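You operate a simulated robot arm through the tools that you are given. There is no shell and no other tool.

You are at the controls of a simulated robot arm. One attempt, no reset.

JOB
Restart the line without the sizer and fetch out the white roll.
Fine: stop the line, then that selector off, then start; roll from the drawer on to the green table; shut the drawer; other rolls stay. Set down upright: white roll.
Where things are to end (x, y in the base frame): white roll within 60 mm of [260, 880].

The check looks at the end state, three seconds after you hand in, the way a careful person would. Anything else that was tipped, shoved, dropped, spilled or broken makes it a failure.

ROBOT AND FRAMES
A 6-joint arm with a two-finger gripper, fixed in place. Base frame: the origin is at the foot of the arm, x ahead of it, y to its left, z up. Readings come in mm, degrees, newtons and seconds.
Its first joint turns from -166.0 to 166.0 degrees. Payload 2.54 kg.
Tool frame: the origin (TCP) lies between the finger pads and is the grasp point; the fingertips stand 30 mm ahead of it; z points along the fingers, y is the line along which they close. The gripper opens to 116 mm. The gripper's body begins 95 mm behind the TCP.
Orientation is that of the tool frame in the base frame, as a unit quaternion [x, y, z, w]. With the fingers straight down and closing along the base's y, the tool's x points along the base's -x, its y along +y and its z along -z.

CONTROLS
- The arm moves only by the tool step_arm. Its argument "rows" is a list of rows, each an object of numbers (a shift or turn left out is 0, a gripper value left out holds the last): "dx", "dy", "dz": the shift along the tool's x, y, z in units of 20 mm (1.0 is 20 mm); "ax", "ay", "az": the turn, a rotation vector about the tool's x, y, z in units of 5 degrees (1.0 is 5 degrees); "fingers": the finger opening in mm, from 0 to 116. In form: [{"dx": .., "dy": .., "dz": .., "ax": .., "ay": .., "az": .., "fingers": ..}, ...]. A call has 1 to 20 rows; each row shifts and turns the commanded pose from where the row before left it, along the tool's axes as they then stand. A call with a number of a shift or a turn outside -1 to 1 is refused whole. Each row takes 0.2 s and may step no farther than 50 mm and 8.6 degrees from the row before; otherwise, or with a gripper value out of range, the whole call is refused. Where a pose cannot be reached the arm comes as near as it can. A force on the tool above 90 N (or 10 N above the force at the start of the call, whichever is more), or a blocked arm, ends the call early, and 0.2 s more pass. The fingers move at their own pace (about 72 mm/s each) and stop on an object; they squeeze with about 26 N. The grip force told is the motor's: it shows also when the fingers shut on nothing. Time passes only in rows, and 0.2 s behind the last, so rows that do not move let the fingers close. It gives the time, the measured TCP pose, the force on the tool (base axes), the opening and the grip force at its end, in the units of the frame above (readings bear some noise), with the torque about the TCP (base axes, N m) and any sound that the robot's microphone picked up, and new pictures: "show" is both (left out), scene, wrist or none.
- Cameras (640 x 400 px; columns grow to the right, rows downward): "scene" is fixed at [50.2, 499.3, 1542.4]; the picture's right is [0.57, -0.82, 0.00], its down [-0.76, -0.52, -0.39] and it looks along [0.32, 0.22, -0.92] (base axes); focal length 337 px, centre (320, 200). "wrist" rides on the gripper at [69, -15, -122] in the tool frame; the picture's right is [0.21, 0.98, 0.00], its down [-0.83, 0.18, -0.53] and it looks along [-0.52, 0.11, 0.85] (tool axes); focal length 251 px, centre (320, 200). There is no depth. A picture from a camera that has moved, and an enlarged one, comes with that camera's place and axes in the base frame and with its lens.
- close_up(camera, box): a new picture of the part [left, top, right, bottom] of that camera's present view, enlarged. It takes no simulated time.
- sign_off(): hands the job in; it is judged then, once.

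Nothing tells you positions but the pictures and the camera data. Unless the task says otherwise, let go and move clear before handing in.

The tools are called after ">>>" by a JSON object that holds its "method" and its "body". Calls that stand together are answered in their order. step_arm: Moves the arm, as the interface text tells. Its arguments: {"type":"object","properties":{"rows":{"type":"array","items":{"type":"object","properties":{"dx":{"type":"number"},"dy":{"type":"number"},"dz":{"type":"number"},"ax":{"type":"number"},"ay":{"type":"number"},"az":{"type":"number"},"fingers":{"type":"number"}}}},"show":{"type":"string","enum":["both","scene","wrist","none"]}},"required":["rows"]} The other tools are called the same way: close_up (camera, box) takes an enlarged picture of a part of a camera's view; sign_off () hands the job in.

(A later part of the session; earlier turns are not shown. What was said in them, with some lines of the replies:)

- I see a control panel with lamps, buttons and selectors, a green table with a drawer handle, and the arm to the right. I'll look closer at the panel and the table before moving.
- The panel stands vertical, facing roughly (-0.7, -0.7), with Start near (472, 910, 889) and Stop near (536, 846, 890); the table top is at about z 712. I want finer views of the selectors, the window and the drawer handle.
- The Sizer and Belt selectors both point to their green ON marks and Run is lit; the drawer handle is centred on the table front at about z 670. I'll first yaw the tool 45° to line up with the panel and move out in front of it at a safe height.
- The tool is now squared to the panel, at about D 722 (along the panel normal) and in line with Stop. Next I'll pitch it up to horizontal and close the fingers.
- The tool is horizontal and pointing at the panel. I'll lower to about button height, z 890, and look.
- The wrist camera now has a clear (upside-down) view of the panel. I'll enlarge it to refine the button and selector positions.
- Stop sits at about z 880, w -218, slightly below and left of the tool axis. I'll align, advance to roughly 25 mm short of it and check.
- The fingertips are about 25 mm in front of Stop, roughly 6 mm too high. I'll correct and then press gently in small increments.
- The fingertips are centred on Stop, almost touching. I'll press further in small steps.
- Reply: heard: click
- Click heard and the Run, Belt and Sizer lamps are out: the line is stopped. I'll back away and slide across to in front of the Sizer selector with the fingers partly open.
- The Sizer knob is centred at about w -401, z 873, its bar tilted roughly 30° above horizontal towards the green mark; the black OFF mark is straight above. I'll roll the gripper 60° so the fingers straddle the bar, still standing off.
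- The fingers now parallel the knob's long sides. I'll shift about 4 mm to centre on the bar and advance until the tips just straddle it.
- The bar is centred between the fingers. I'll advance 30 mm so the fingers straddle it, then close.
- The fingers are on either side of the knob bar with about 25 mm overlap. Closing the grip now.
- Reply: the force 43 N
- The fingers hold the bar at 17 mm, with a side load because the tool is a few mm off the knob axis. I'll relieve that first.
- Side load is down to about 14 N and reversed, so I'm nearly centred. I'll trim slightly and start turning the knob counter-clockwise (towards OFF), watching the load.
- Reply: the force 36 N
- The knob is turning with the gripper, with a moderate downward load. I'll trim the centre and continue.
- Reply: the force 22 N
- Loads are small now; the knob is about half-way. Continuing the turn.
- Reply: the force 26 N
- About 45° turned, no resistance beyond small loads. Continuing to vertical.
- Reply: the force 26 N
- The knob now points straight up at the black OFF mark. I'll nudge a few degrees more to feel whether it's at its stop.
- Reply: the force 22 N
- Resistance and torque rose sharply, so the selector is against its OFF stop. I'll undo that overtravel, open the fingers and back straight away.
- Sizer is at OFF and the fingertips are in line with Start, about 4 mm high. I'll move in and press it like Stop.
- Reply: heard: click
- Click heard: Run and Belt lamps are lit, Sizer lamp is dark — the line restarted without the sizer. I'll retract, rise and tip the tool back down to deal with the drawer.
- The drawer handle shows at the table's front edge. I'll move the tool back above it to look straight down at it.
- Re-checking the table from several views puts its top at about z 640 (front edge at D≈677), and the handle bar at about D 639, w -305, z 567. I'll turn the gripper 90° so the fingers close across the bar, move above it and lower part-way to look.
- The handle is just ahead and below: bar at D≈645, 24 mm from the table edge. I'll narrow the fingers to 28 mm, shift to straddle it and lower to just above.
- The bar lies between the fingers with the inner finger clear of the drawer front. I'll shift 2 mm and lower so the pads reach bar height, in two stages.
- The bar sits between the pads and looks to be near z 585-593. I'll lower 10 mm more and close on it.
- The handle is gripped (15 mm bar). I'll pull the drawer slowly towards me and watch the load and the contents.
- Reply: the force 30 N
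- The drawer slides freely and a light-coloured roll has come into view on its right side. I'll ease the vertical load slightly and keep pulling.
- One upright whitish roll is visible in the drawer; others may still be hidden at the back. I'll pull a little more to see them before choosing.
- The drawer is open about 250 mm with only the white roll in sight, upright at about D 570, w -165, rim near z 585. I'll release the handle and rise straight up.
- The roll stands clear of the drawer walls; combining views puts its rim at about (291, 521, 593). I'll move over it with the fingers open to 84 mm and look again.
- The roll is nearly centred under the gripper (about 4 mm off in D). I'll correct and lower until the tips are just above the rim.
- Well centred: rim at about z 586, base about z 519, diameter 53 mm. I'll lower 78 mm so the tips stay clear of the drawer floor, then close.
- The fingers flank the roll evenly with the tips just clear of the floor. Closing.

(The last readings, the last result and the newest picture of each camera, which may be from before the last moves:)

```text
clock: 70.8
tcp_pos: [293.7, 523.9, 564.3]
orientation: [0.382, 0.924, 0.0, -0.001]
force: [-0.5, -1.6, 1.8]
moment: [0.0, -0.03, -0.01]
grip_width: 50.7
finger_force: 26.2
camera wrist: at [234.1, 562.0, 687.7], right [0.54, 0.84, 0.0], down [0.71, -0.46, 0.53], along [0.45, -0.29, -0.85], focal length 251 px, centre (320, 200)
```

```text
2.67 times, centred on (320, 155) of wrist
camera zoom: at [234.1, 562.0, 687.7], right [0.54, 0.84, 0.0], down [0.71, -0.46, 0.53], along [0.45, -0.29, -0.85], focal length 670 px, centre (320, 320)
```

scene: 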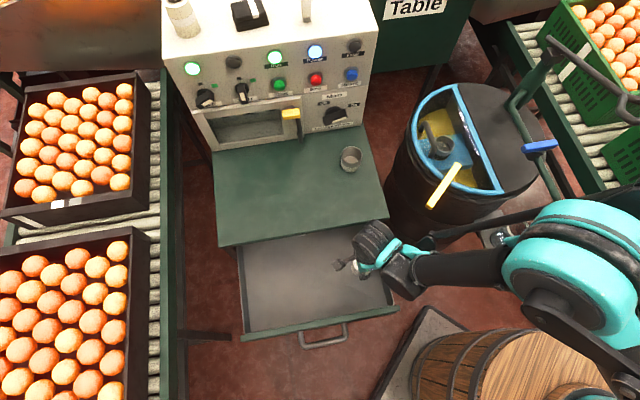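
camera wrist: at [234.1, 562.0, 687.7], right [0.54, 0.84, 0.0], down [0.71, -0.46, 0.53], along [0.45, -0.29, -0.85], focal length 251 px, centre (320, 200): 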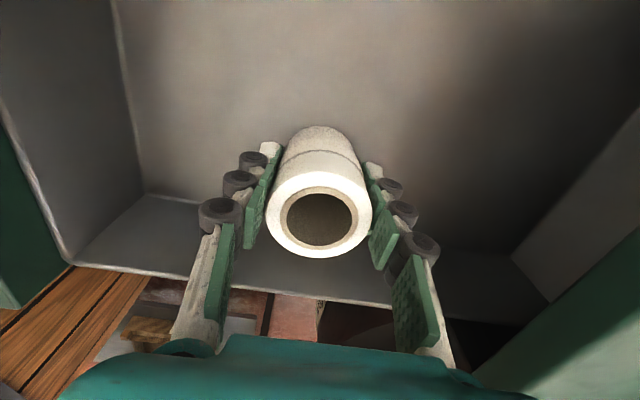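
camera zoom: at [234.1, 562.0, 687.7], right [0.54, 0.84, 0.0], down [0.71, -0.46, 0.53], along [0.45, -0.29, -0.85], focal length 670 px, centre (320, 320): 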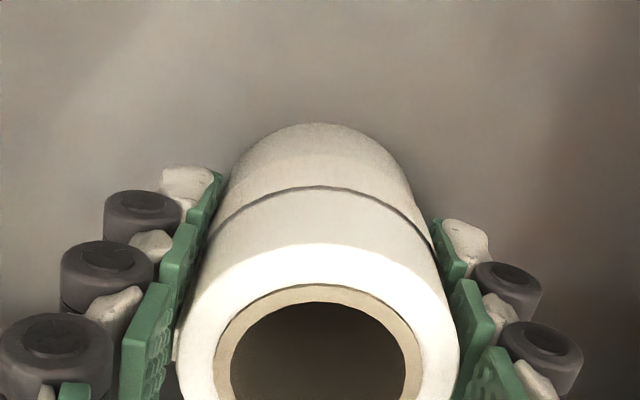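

The roll is held at 51 mm with steady grip force. Lifting straight up to clear the table.

>>> {"method": "step_arm", "body": {"rows": [{"dz": -0.4}, {"dz": -0.8}, {"dz": -1}, {"dz": -1}, {"dz": -1}, {"dz": -1}, {"dz": -1}, {"dz": -1}, {"dz": -1}, {"dz": -1}, {"dz": -0.6}]}}

>>> {"method": "close_up", "body": {"camera": "scene", "box": [230, 160, 440, 340]}}

>>> {"method": "close_up", "body": {"camera": "wrist", "box": [200, 80, 440, 280]}}

```text
clock: 73.2
tcp_pos: [292.9, 523.1, 762.4]
orientation: [0.381, 0.924, 0.0, 0.0]
force: [-0.9, -0.4, -0.9]
moment: [0.01, -0.02, -0.02]
grip_width: 50.5
finger_force: 26.1
camera wrist: at [233.9, 560.6, 884.8], right [0.54, 0.84, 0.0], down [0.71, -0.46, 0.53], along [0.45, -0.29, -0.85], focal length 251 px, centre (320, 200)
```

scene: 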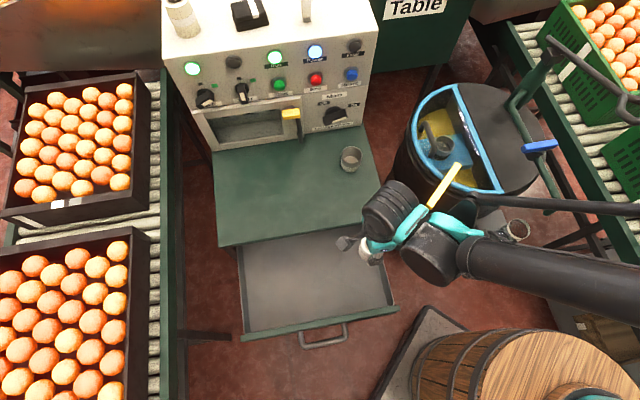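
wrist: 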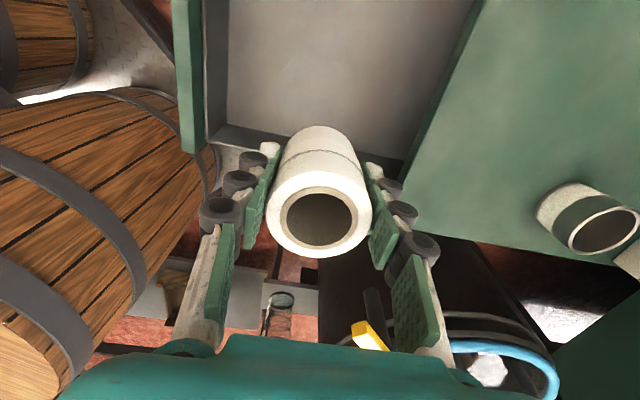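

```text
2.22 times, centred on (335, 250) of scene
camera zoom: at [50.2, 499.3, 1542.4], right [0.57, -0.82, 0.0], down [-0.76, -0.52, -0.39], along [0.32, 0.22, -0.92], focal length 749 px, centre (287, 89)
```

zoom: 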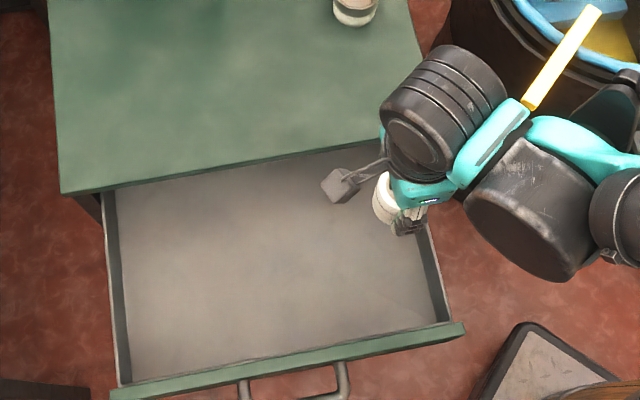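

```text
2.00 times, centred on (320, 180) of wrist
camera zoom: at [233.9, 560.6, 884.8], right [0.54, 0.84, 0.0], down [0.71, -0.46, 0.53], along [0.45, -0.29, -0.85], focal length 503 px, centre (320, 240)
```

zoom: 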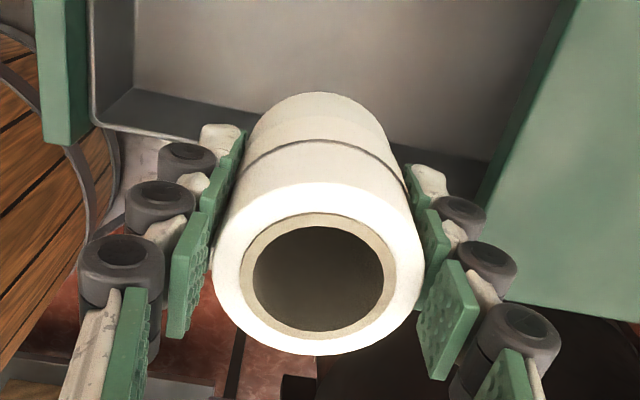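

The whole roll is in hand and no other roll was disturbed; its base is about 43 mm below the TCP. I'll carry it over to above (260, 880).

>>> {"method": "step_arm", "body": {"rows": [{"dy": 0.4, "dx": 0.45}, {"dy": 0.7, "dx": 0.86}, {"dy": 0.75, "dx": 0.9}, {"dy": 0.75, "dx": 0.9}, {"dy": 0.75, "dx": 0.9}, {"dy": 0.75, "dx": 0.9}, {"dy": 0.75, "dx": 0.9}, {"dy": 0.75, "dx": 0.9}, {"dy": 0.75, "dx": 0.9}, {"dy": 0.75, "dx": 0.9}, {"dy": 0.75, "dx": 0.9}, {"dy": 0.75, "dx": 0.9}, {"dy": 0.75, "dx": 0.9}, {"dy": 0.75, "dx": 0.9}, {"dy": 0.75, "dx": 0.9}, {"dy": 0.6, "dx": 0.76}]}}

>>> {"method": "close_up", "body": {"camera": "scene", "box": [180, 90, 380, 260]}}

```text
clock: 76.6
tcp_pos: [260.7, 879.8, 764.0]
orientation: [0.382, 0.924, 0.001, 0.0]
force: [0.3, -0.3, 1.2]
moment: [0.06, 0.01, -0.01]
grip_width: 50.7
finger_force: 26.2
camera wrist: at [201.8, 917.2, 886.7], right [0.54, 0.84, 0.0], down [0.71, -0.46, 0.53], along [0.45, -0.29, -0.85], focal length 251 px, centre (320, 200)
```

scene: 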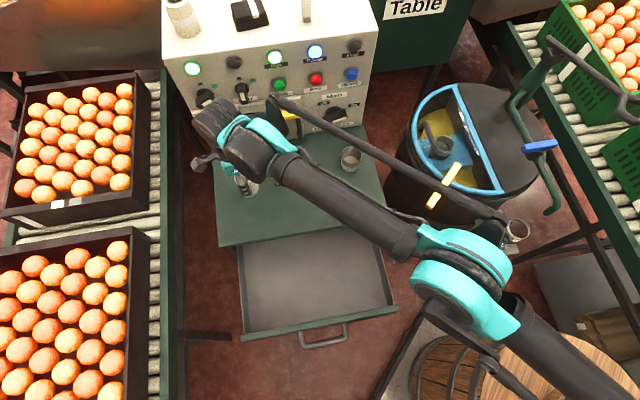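
wrist: 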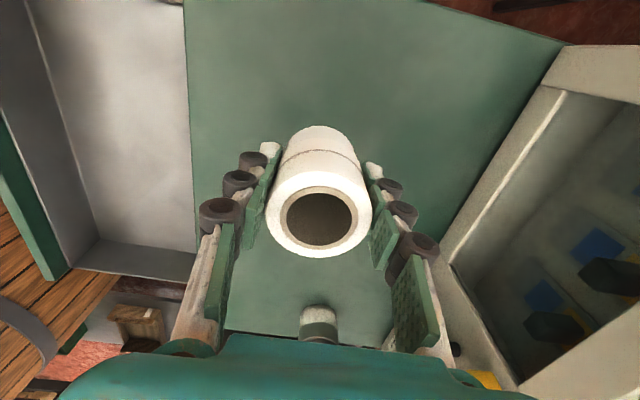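

```text
2.35 times, centred on (280, 175) of scene
camera zoom: at [50.2, 499.3, 1542.4], right [0.57, -0.82, 0.0], down [-0.76, -0.52, -0.39], along [0.32, 0.22, -0.92], focal length 793 px, centre (414, 259)
```

zoom: 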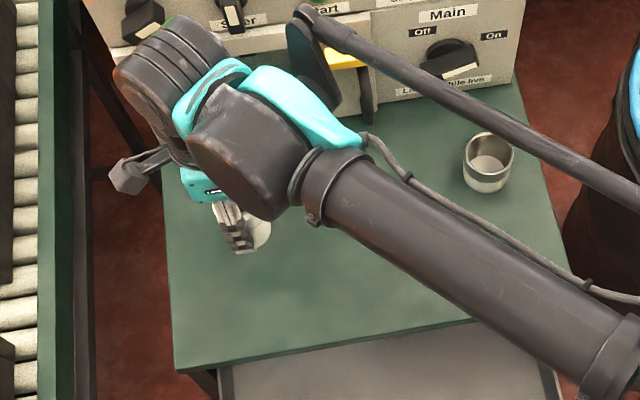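

The roll is over the target spot and clear of the cup. I'll lower to about 15 mm above the table, then creep down feeling for contact.

>>> {"method": "step_arm", "body": {"rows": [{"dz": 0.6}, {"dz": 0.8}, {"dz": 0.8}, {"dz": 0.6}, {"dz": 0.4}]}}

>>> {"method": "close_up", "body": {"camera": "wrist", "box": [200, 60, 440, 260]}}

>>> {"method": "close_up", "body": {"camera": "scene", "box": [180, 90, 380, 260]}}

```text
clock: 77.8
tcp_pos: [259.8, 879.7, 697.4]
orientation: [0.382, 0.924, -0.001, -0.001]
force: [0.2, -0.7, -1.2]
moment: [0.03, 0.04, 0.02]
grip_width: 50.4
finger_force: 25.5
camera wrist: at [201.9, 918.0, 820.5], right [0.54, 0.84, 0.0], down [0.71, -0.46, 0.53], along [0.45, -0.29, -0.85], focal length 251 px, centre (320, 200)
```

scene: 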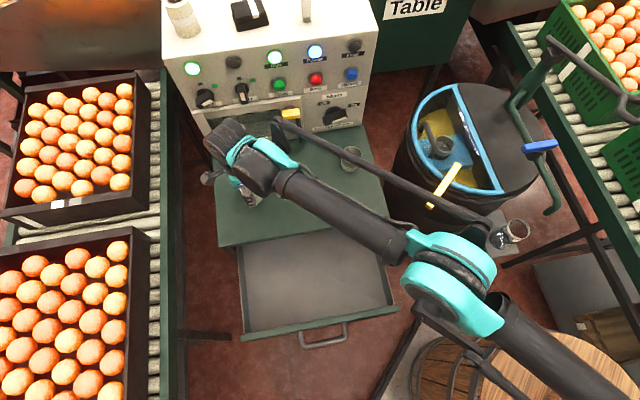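
wrist: 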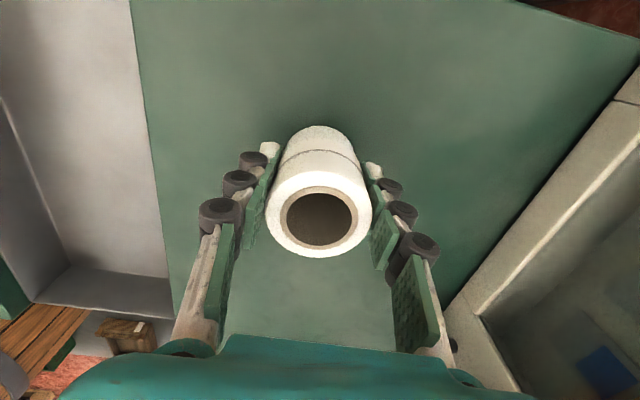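

```text
2.00 times, centred on (320, 160) of wrist
camera zoom: at [201.9, 918.0, 820.5], right [0.54, 0.84, 0.0], down [0.71, -0.46, 0.53], along [0.45, -0.29, -0.85], focal length 503 px, centre (320, 280)
```

zoom: 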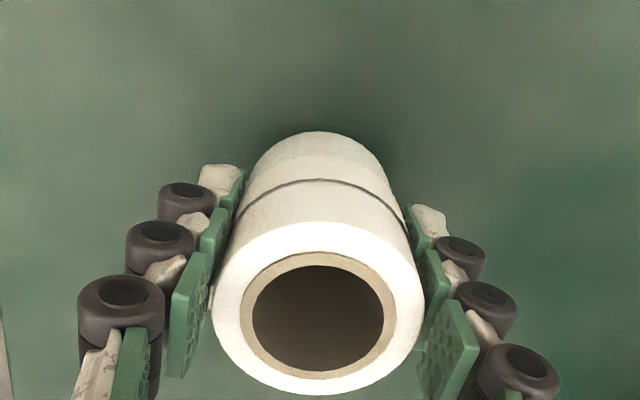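

```text
2.35 times, centred on (280, 175) of scene
camera zoom: at [50.2, 499.3, 1542.4], right [0.57, -0.82, 0.0], down [-0.76, -0.52, -0.39], along [0.32, 0.22, -0.92], focal length 793 px, centre (414, 259)
```

zoom: 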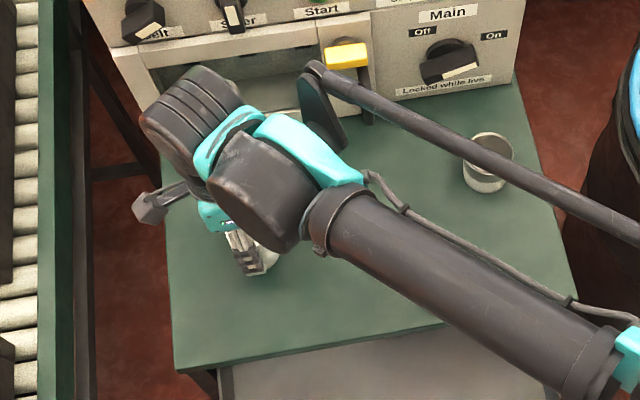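

The roll is close to the table. Creeping down in small steps while watching the vertical force.

>>> {"method": "step_arm", "body": {"rows": [{"dz": 0.15}, {"dz": 0.15}, {"dz": 0.1}, {}], "show": "none"}}

>>> {"method": "step_arm", "body": {"rows": [{"dz": 0.1}, {"dz": 0.1}, {}], "show": "wrist"}}

```text
clock: 78.8
tcp_pos: [261.3, 880.4, 690.0]
orientation: [0.382, 0.924, -0.001, 0.001]
force: [0.3, 0.3, -0.3]
moment: [0.01, -0.01, 0.01]
grip_width: 50.6
finger_force: 25.8
```

```text
clock: 79.6
tcp_pos: [259.6, 880.3, 685.3]
orientation: [0.382, 0.924, 0.0, -0.001]
force: [-0.1, 0.4, -1.3]
moment: [0.0, -0.02, 0.02]
grip_width: 50.5
finger_force: 25.7
camera wrist: at [201.2, 918.2, 808.0], right [0.54, 0.84, 0.0], down [0.71, -0.46, 0.53], along [0.45, -0.29, -0.85], focal length 251 px, centre (320, 200)
```

wrist: 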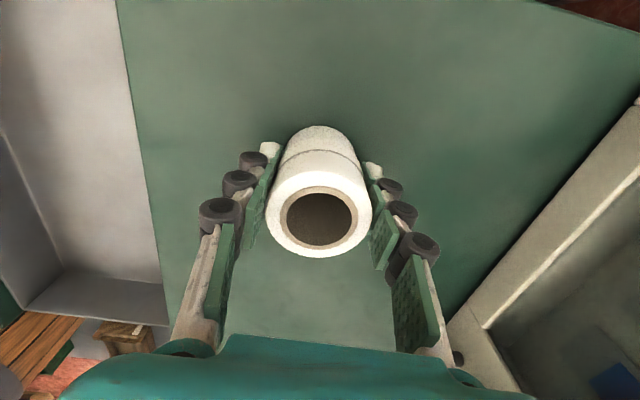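

No contact yet at TCP z 685. Continuing to creep down in 2 mm steps.

>>> {"method": "step_arm", "body": {"rows": [{"dz": 0.1}, {"dz": 0.1}, {}], "show": "none"}}

>>> {"method": "step_arm", "body": {"rows": [{"dz": 0.1}, {"dz": 0.1}, {}], "show": "wrist"}}

>>> {"method": "close_up", "body": {"camera": "wrist", "box": [200, 60, 440, 260]}}

```text
clock: 80.4
tcp_pos: [260.0, 879.9, 683.4]
orientation: [0.381, 0.924, 0.001, 0.0]
force: [-0.5, 1.1, 22.1]
moment: [-0.05, -0.03, 0.0]
grip_width: 50.5
finger_force: 25.9
```

```text
clock: 81.2
tcp_pos: [261.3, 879.3, 679.2]
orientation: [0.382, 0.924, 0.0, 0.0]
force: [-0.3, -3.7, 21.2]
moment: [-0.16, -0.05, -0.01]
grip_width: 50.4
finger_force: 26.3
camera wrist: at [201.5, 917.9, 801.7], right [0.54, 0.84, 0.0], down [0.71, -0.46, 0.53], along [0.45, -0.29, -0.85], focal length 251 px, centre (320, 200)
```

wrist: 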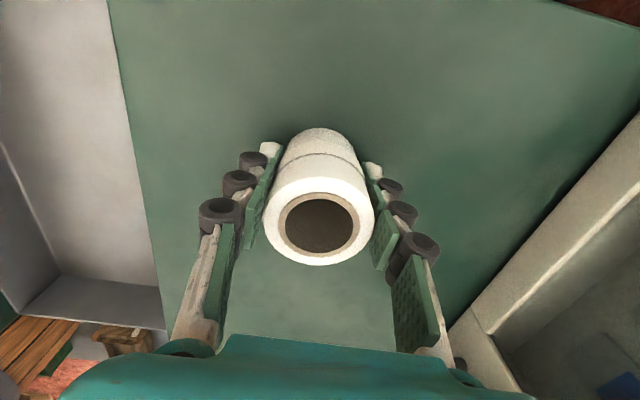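

```text
2.00 times, centred on (320, 160) of wrist
camera zoom: at [201.5, 917.9, 801.7], right [0.54, 0.84, 0.0], down [0.71, -0.46, 0.53], along [0.45, -0.29, -0.85], focal length 503 px, centre (320, 280)
```

zoom: 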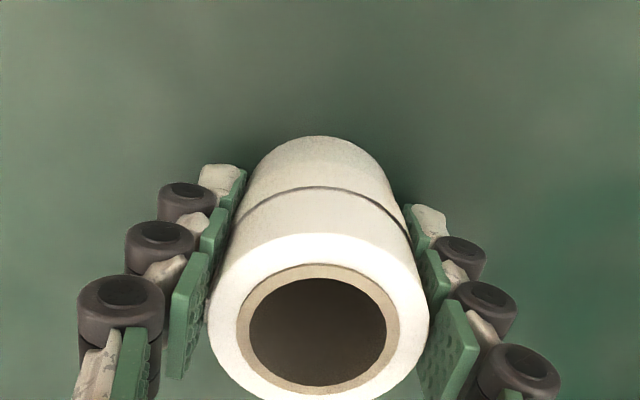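

Contact: the roll stands firmly on the table with about 21 N on it. I'll relax slightly, open the fingers and rise straight up.

>>> {"method": "step_arm", "body": {"rows": [{"dz": -0.05}, {"fingers": 60}, {"fingers": 84}, {}, {}, {"dz": -0.4}, {"dz": -0.6}, {"dz": -1}, {"dz": -1}, {"dz": -1}, {"dz": -1}, {"dz": -1}]}}

>>> {"method": "close_up", "body": {"camera": "wrist", "box": [200, 60, 440, 260]}}

```text
clock: 83.8
tcp_pos: [261.6, 880.9, 799.0]
orientation: [0.381, 0.925, 0.0, 0.0]
force: [-0.2, 0.3, 0.8]
moment: [0.01, 0.0, -0.03]
grip_width: 83.9
finger_force: 0.0
camera wrist: at [202.3, 919.0, 921.5], right [0.54, 0.84, 0.0], down [0.71, -0.46, 0.53], along [0.45, -0.29, -0.85], focal length 251 px, centre (320, 200)
```

scene: 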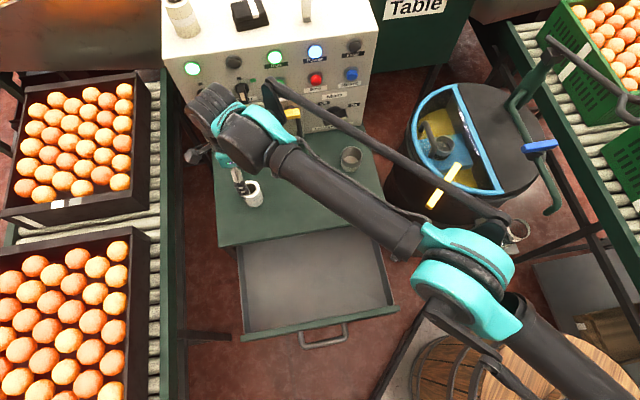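
wrist: 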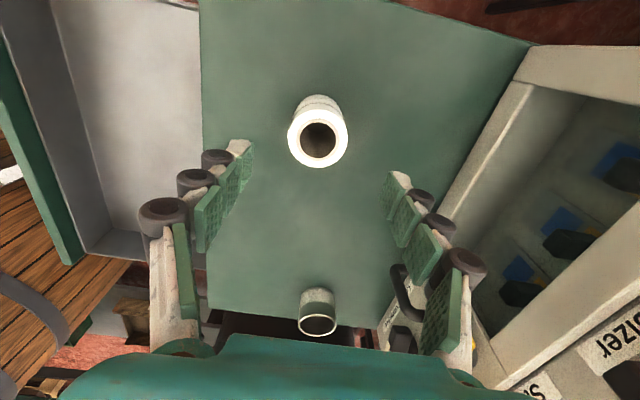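

```text
2.00 times, centred on (320, 160) of wrist
camera zoom: at [202.3, 919.0, 921.5], right [0.54, 0.84, 0.0], down [0.71, -0.46, 0.53], along [0.45, -0.29, -0.85], focal length 503 px, centre (320, 280)
```

zoom: 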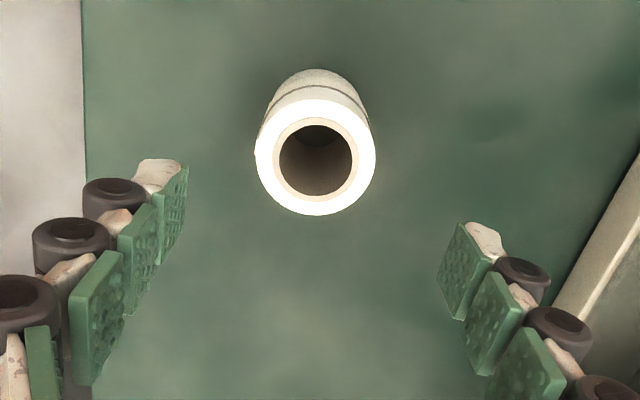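

The white roll stands upright at about (260, 880). Now I'll go back above the drawer handle with the fingers narrowed, to push the drawer shut.

>>> {"method": "step_arm", "body": {"rows": [{"dy": -1, "dx": -0.33}, {"dy": -1, "dx": -0.33}, {"dy": -1, "dx": -0.33}, {"dy": -1, "dx": -0.33}, {"dy": -1, "dx": -0.33}, {"dy": -1, "dx": -0.33, "fingers": 30}, {"dy": -1, "dx": -0.33}, {"dy": -1, "dx": -0.33}, {"dy": -1, "dx": -0.33}, {"dy": -1, "dx": -0.33}, {"dy": -1, "dx": -0.33}, {"dy": -1, "dx": -0.33}, {"dy": -1, "dx": -0.33}, {"dy": -1, "dx": -0.33}, {"dy": -1, "dx": -0.33}, {"dy": -1, "dx": -0.33}, {"dy": -1, "dx": -0.33}, {"dy": -1, "dx": -0.33}, {"dy": -1, "dx": -0.33}, {"dy": -0.85, "dx": -0.28}]}}

>>> {"method": "close_up", "body": {"camera": "scene", "box": [190, 90, 390, 350]}}

```text
clock: 88.0
tcp_pos: [74.0, 507.0, 799.7]
orientation: [0.381, 0.924, 0.001, -0.001]
force: [1.0, -0.7, 0.2]
moment: [-0.04, 0.03, 0.02]
grip_width: 30.1
finger_force: 0.1
camera wrist: at [14.2, 545.1, 922.6], right [0.54, 0.84, 0.0], down [0.71, -0.46, 0.53], along [0.45, -0.29, -0.85], focal length 251 px, centre (320, 200)
```

scene: 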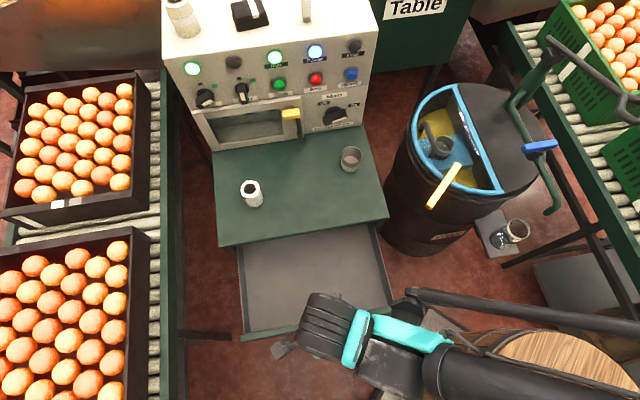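
wrist: 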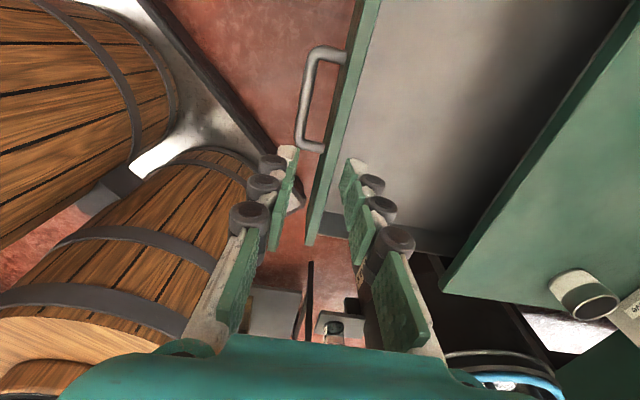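

```text
1.54 times, centred on (290, 220) of scene
camera zoom: at [50.2, 499.3, 1542.4], right [0.57, -0.82, 0.0], down [-0.76, -0.52, -0.39], along [0.32, 0.22, -0.92], focal length 518 px, centre (366, 169)
```

zoom: 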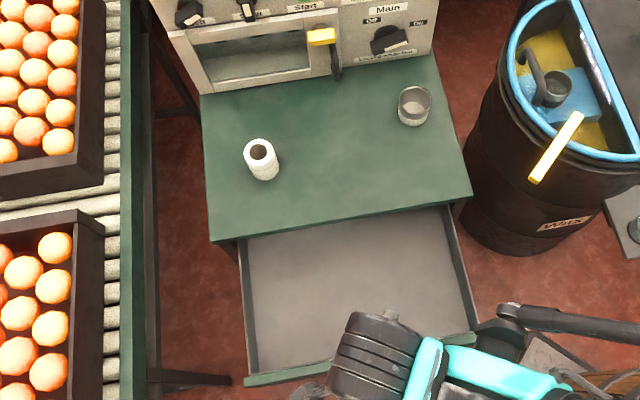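

The handle bar is at about D 391, where I left it. I'll shift 20 mm to straddle it and descend.

>>> {"method": "step_arm", "body": {"rows": [{"dy": -0.97}, {"dz": 1}, {"dz": 1}, {"dz": 1}, {"dz": 1}, {"dz": 1}, {"dz": 1}, {"dz": 1}, {"dz": 1}], "show": "wrist"}}

>>> {"method": "close_up", "body": {"camera": "wrist", "box": [240, 60, 420, 240]}}

```text
clock: 90.0
tcp_pos: [59.4, 493.9, 640.5]
orientation: [0.381, 0.924, 0.0, -0.001]
force: [0.5, 0.0, 0.0]
moment: [0.03, 0.04, 0.01]
grip_width: 29.9
finger_force: 0.0
camera wrist: at [0.7, 532.0, 762.9], right [0.54, 0.84, 0.0], down [0.71, -0.46, 0.53], along [0.45, -0.29, -0.85], focal length 251 px, centre (320, 200)
```

wrist: 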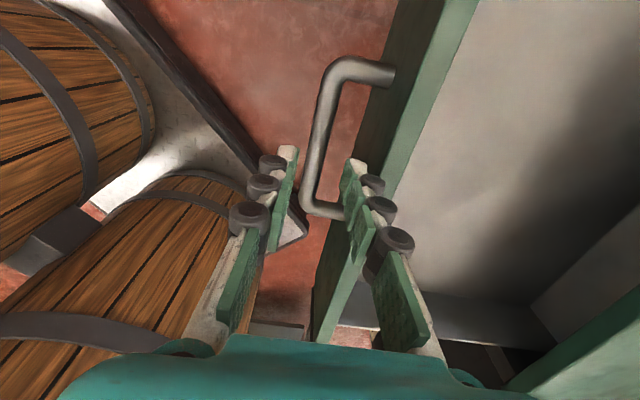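

```text
2.22 times, centred on (330, 150) of wrist
camera zoom: at [0.7, 532.0, 762.9], right [0.54, 0.84, 0.0], down [0.71, -0.46, 0.53], along [0.45, -0.29, -0.85], focal length 559 px, centre (298, 311)
```

zoom: 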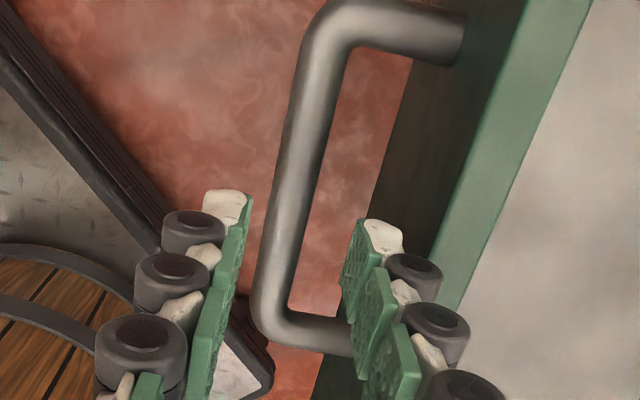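

The bar is between the fingers exactly as before. Lowering to bar height and gripping it.

>>> {"method": "step_arm", "body": {"rows": [{"dz": 0.7, "dy": -0.05}, {"dz": 0.7}, {"dz": 0.7}, {"dz": 0.65}, {}, {"fingers": 0}, {}, {}, {}], "show": "wrist"}}

```text
clock: 92.0
tcp_pos: [57.7, 491.2, 585.0]
orientation: [0.382, 0.924, 0.0, 0.0]
force: [0.8, -2.7, -18.9]
moment: [0.0, 0.05, 0.47]
grip_width: 15.0
finger_force: 41.2
camera wrist: at [-0.8, 530.1, 706.5], right [0.54, 0.84, 0.0], down [0.71, -0.46, 0.53], along [0.45, -0.29, -0.85], focal length 251 px, centre (320, 200)
```

wrist: 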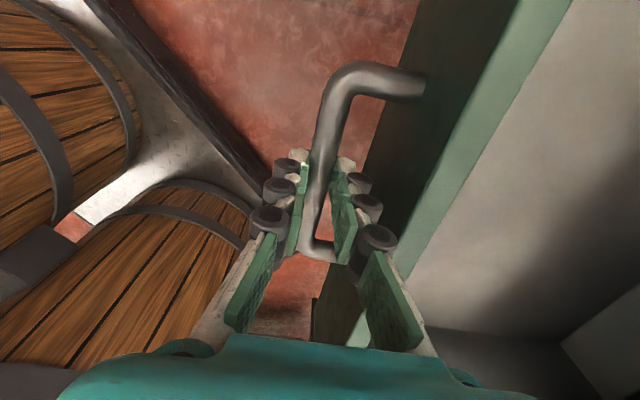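

Handle gripped. Pushing the drawer back in along the panel normal, about 250 mm in total.

>>> {"method": "step_arm", "body": {"rows": [{"dy": 0.3}, {"dy": 0.5}, {"dy": 0.6}, {"dy": 0.6}, {"dy": 0.6}, {"dy": 0.6}, {"dy": 0.6}, {"dy": 0.6}, {"dy": 0.6}, {"dy": 0.6}, {"dy": 0.6}, {"dy": 0.6}, {"dy": 0.6}, {"dy": 0.6}, {"dy": 0.6}, {"dy": 0.6}, {"dy": 0.6}, {"dy": 0.5}, {"dy": 0.4}]}}

```text
clock: 96.0
tcp_pos: [209.4, 643.9, 585.9]
orientation: [0.383, 0.924, 0.001, 0.001]
force: [11.6, -9.2, 8.2]
moment: [-0.16, -0.21, 0.43]
grip_width: 15.1
finger_force: 41.2
camera wrist: at [151.4, 682.7, 706.9], right [0.54, 0.84, 0.0], down [0.71, -0.46, 0.53], along [0.45, -0.29, -0.85], focal length 251 px, centre (320, 200)
```

scene: 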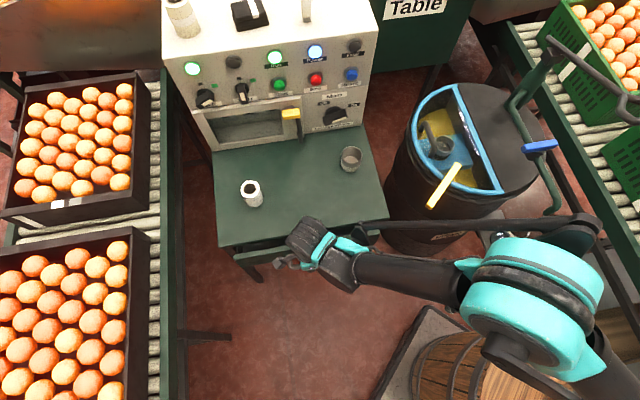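
wrist: 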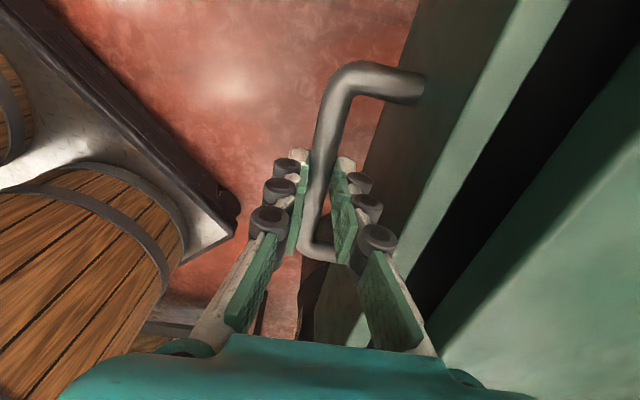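

About 37 mm remain. Pushing gently the rest of the way until it seats.

>>> {"method": "step_arm", "body": {"rows": [{"dy": 0.4}, {"dy": 0.4}, {"dy": 0.4}, {"dy": 0.3}, {"dy": 0.2}, {"dy": 0.1}, {}], "show": "wrist"}}

>>> {"method": "close_up", "body": {"camera": "wrist", "box": [320, 20, 520, 220]}}

```text
clock: 97.6
tcp_pos: [236.4, 669.8, 584.0]
orientation: [0.383, 0.924, 0.001, 0.0]
force: [11.1, -8.6, -21.0]
moment: [-0.29, -0.37, 0.45]
grip_width: 15.1
finger_force: 41.5
camera wrist: at [176.2, 707.6, 707.0], right [0.54, 0.84, 0.0], down [0.71, -0.46, 0.53], along [0.45, -0.29, -0.85], focal length 251 px, centre (320, 200)
```

wrist: 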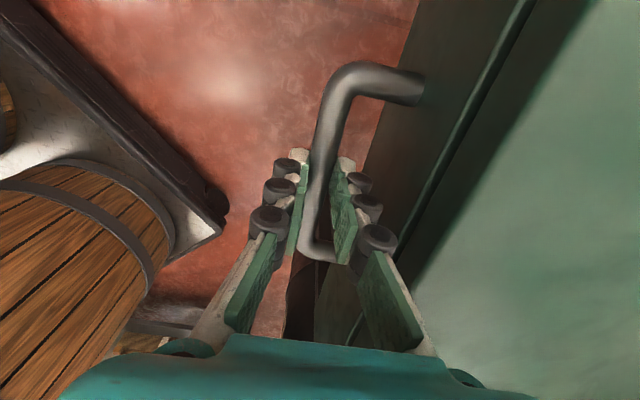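

```text
2.00 times, centred on (420, 120) of wrist
camera zoom: at [176.2, 707.6, 707.0], right [0.54, 0.84, 0.0], down [0.71, -0.46, 0.53], along [0.45, -0.29, -0.85], focal length 503 px, centre (120, 360)
```

zoom: 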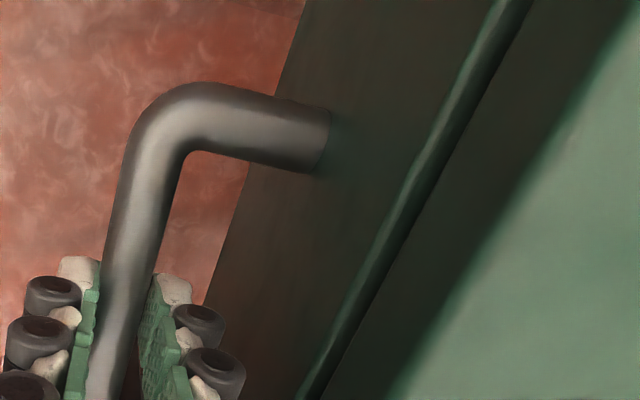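

It's back at the original closed position. I'll press a few mm more to confirm it's seated against its stop.

>>> {"method": "step_arm", "body": {"rows": [{"dy": 0.1}, {"dy": 0.1}, {}], "show": "wrist"}}

>>> {"method": "close_up", "body": {"camera": "wrist", "box": [320, 20, 520, 220]}}

```text
clock: 98.4
tcp_pos: [237.2, 671.7, 584.6]
orientation: [0.382, 0.924, -0.001, 0.0]
force: [5.6, -20.6, -14.5]
moment: [-0.33, 0.01, 0.46]
grip_width: 15.0
finger_force: 41.1
camera wrist: at [178.4, 710.1, 707.0], right [0.54, 0.84, 0.0], down [0.71, -0.45, 0.53], along [0.45, -0.29, -0.85], focal length 251 px, centre (320, 200)
```

wrist: 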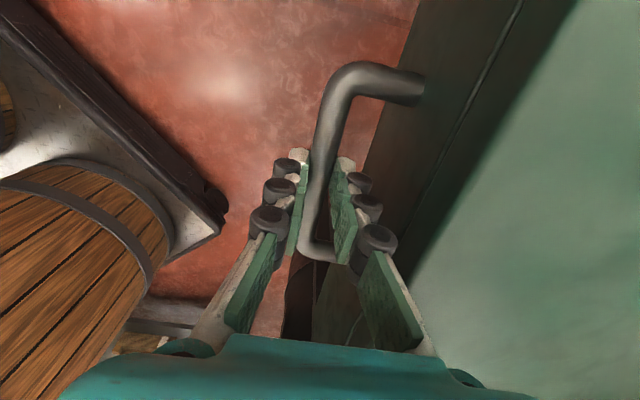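

```text
2.00 times, centred on (420, 120) of wrist
camera zoom: at [178.4, 710.1, 707.0], right [0.54, 0.84, 0.0], down [0.71, -0.45, 0.53], along [0.45, -0.29, -0.85], focal length 503 px, centre (120, 360)
```

zoom: 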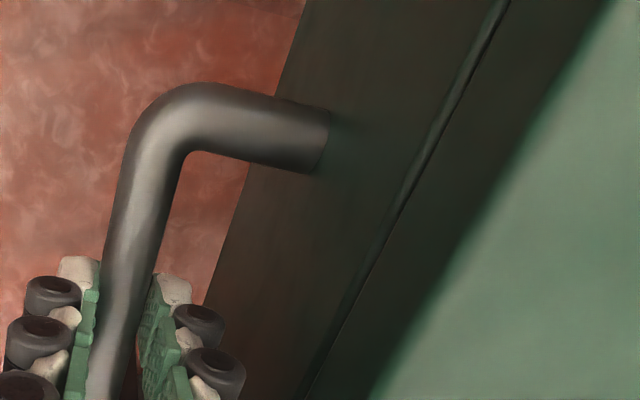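

It moved 2 mm further with resistance building. One more small press to be sure, then release.

>>> {"method": "step_arm", "body": {"rows": [{"dy": 0.1}, {"dy": 0.1}, {}], "show": "wrist"}}

>>> {"method": "close_up", "body": {"camera": "wrist", "box": [320, 20, 520, 220]}}

```text
clock: 99.2
tcp_pos: [237.4, 672.7, 585.2]
orientation: [0.381, 0.925, -0.002, 0.001]
force: [-24.3, -50.8, -21.4]
moment: [-0.67, 0.67, 0.48]
grip_width: 15.1
finger_force: 41.8
camera wrist: at [178.5, 711.1, 707.3], right [0.54, 0.84, -0.01], down [0.72, -0.45, 0.53], along [0.45, -0.29, -0.85], focal length 251 px, centre (320, 200)
```

wrist: 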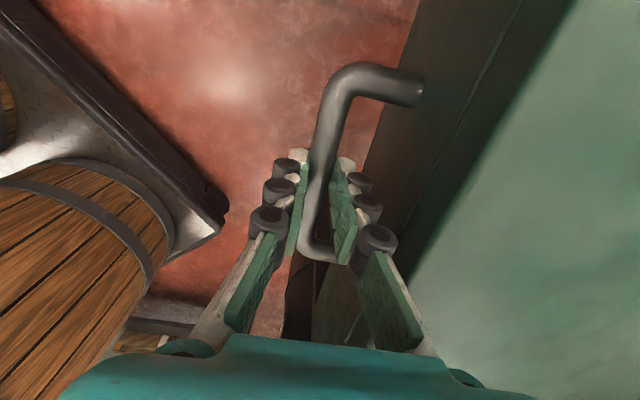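

```text
2.00 times, centred on (420, 120) of wrist
camera zoom: at [178.5, 711.1, 707.3], right [0.54, 0.84, -0.01], down [0.72, -0.45, 0.53], along [0.45, -0.29, -0.85], focal length 503 px, centre (120, 360)
```

zoom: 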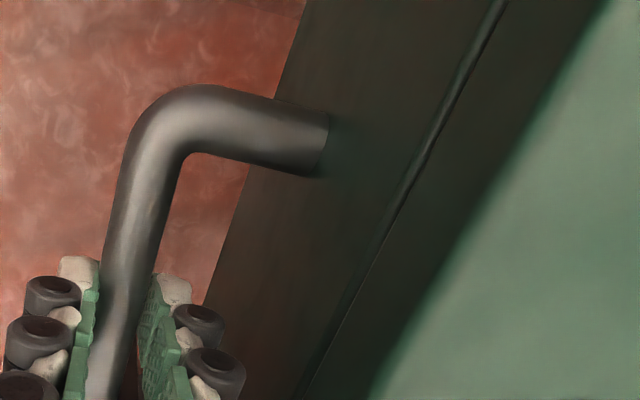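

Firm resistance: the drawer is fully shut. I'll take off the pressure, open the fingers and rise clear.

>>> {"method": "step_arm", "body": {"rows": [{"dy": -0.1}, {"dy": -0.07}, {"fingers": 28}, {}, {}, {"dz": -0.5}, {"dz": -0.5}, {"dz": -1}, {"dz": -1}, {"dz": -1}, {"dz": -1}, {"dz": -1}, {"dz": -1}, {"dz": -1}, {"dz": -1}, {"dz": -1}, {"dz": -1}, {"dz": -1}]}}

>>> {"method": "close_up", "body": {"camera": "scene", "box": [160, 10, 400, 270]}}

```text
clock: 103.0
tcp_pos: [237.4, 671.7, 824.5]
orientation: [0.381, 0.924, 0.0, -0.001]
force: [0.0, -0.9, -0.7]
moment: [0.01, -0.01, 0.0]
grip_width: 27.8
finger_force: 0.0
camera wrist: at [178.7, 708.8, 946.2], right [0.54, 0.84, 0.0], down [0.71, -0.46, 0.53], along [0.45, -0.29, -0.85], focal length 251 px, centre (320, 200)
```

scene: 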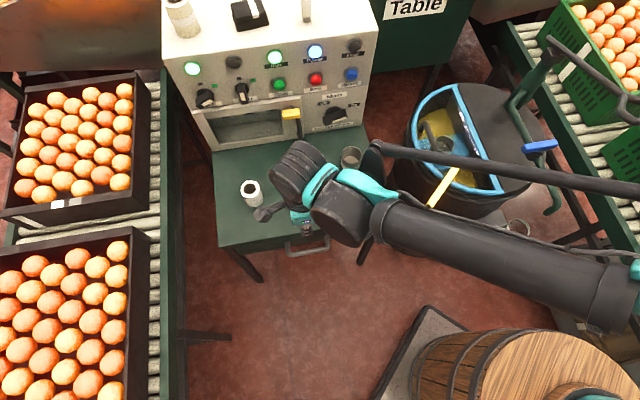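
wrist: 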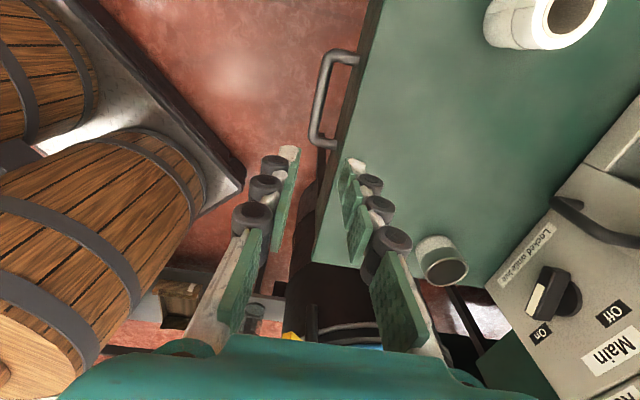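

```text
1.54 times, centred on (280, 140) of scene
camera zoom: at [50.2, 499.3, 1542.4], right [0.57, -0.82, 0.0], down [-0.76, -0.52, -0.39], along [0.32, 0.22, -0.92], focal length 518 px, centre (382, 292)
```

zoom: 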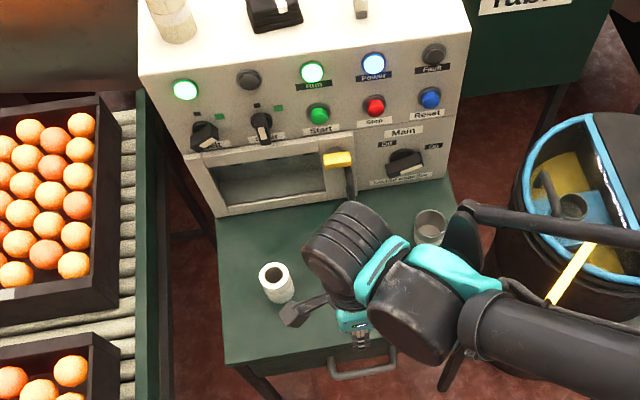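

All looks right: Run and Belt lit, Sizer dark and its knob at OFF, roll upright, drawer shut. I'll move the arm clear and take a final look.

>>> {"method": "step_arm", "body": {"rows": [{"dz": -1, "dy": -0.7}, {"dz": -1, "dy": -0.7}, {"dz": -1, "dy": -0.7, "dx": -0.7}, {"dz": -1, "dy": -0.7, "dx": -0.7}, {"dz": -1, "dy": -0.7, "dx": -0.7}, {"dz": -1, "dy": -0.7, "dx": -0.7}, {"dz": -1, "dy": -0.7, "dx": -0.7}, {"dz": -1, "dy": -0.7, "dx": -0.7}, {"dz": -1, "dy": -0.5, "dx": -0.7}, {"dz": -1, "dx": -0.7}]}}

>>> {"method": "close_up", "body": {"camera": "scene", "box": [160, 10, 400, 160]}}

>>> {"method": "close_up", "body": {"camera": "scene", "box": [190, 120, 400, 280]}}

```text
clock: 105.2
tcp_pos: [229.4, 505.2, 1024.2]
orientation: [0.382, 0.924, 0.0, 0.0]
force: [-0.3, 0.4, -0.1]
moment: [-0.04, 0.0, 0.01]
grip_width: 28.0
finger_force: 0.1
camera wrist: at [171.7, 544.1, 1146.5], right [0.54, 0.84, 0.0], down [0.71, -0.46, 0.53], along [0.45, -0.29, -0.85], focal length 251 px, centre (320, 200)
```

scene: 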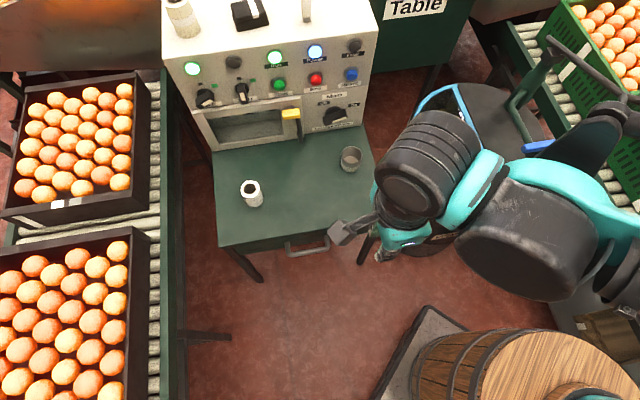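
wrist: 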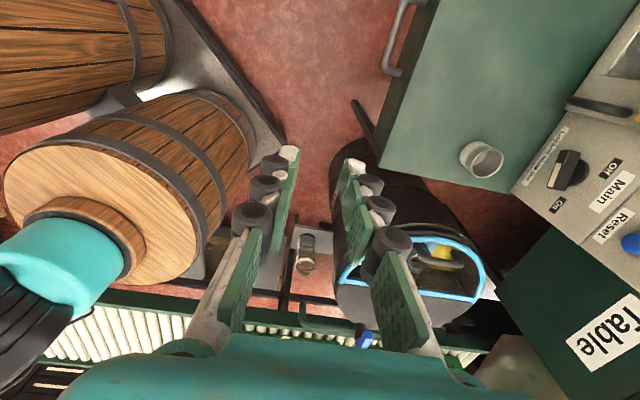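

```text
2.67 times, centred on (280, 85) of scene
camera zoom: at [50.2, 499.3, 1542.4], right [0.57, -0.82, 0.0], down [-0.76, -0.52, -0.39], along [0.32, 0.22, -0.92], focal length 899 px, centre (427, 507)
```

zoom: 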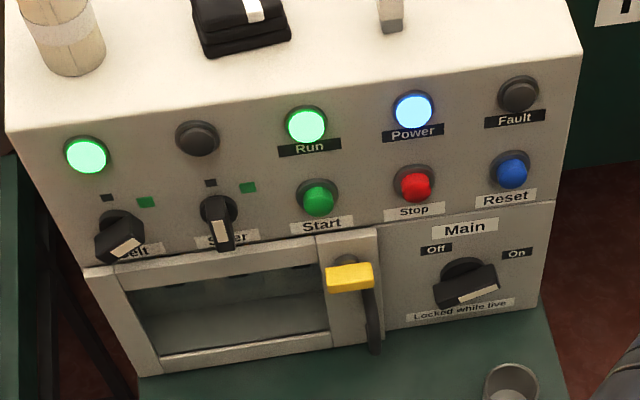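

```text
2.50 times, centred on (295, 200) of scene
camera zoom: at [50.2, 499.3, 1542.4], right [0.57, -0.82, 0.0], down [-0.76, -0.52, -0.39], along [0.32, 0.22, -0.92], focal length 842 px, centre (382, 200)
```

zoom: 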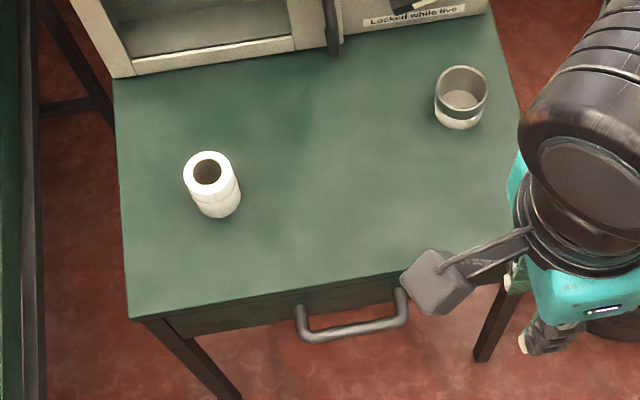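

The final view shows Run and Belt lit, Sizer off, the white roll upright at about (260, 880), the drawer shut and the cup untouched. The arm is clear, so I'm handing in.

>>> {"method": "sign_off", "body": {}}

```text
The job is handed in.
```

The line is running again without the sizer, and the white roll is on the green table. I've handed the job in; the result hasn't come back.

- **Line:** I pressed Stop and the Run, Belt and Sizer lamps went out. I turned the Sizer selector to its off stop, then pressed Start. Run and Belt are lit again and Sizer stays dark.
- **Roll:** The white roll stands upright at about (260, 880). The gripper was at (261, 879) when it set the roll down.
- **Drawer:** It is pushed in until it met its stop. I saw no other rolls in the part I opened, about 250 mm.
- **Everything else:** The cup on the table wasn't touched, and I saw nothing tipped or moved. The gripper is empty and clear of the table.
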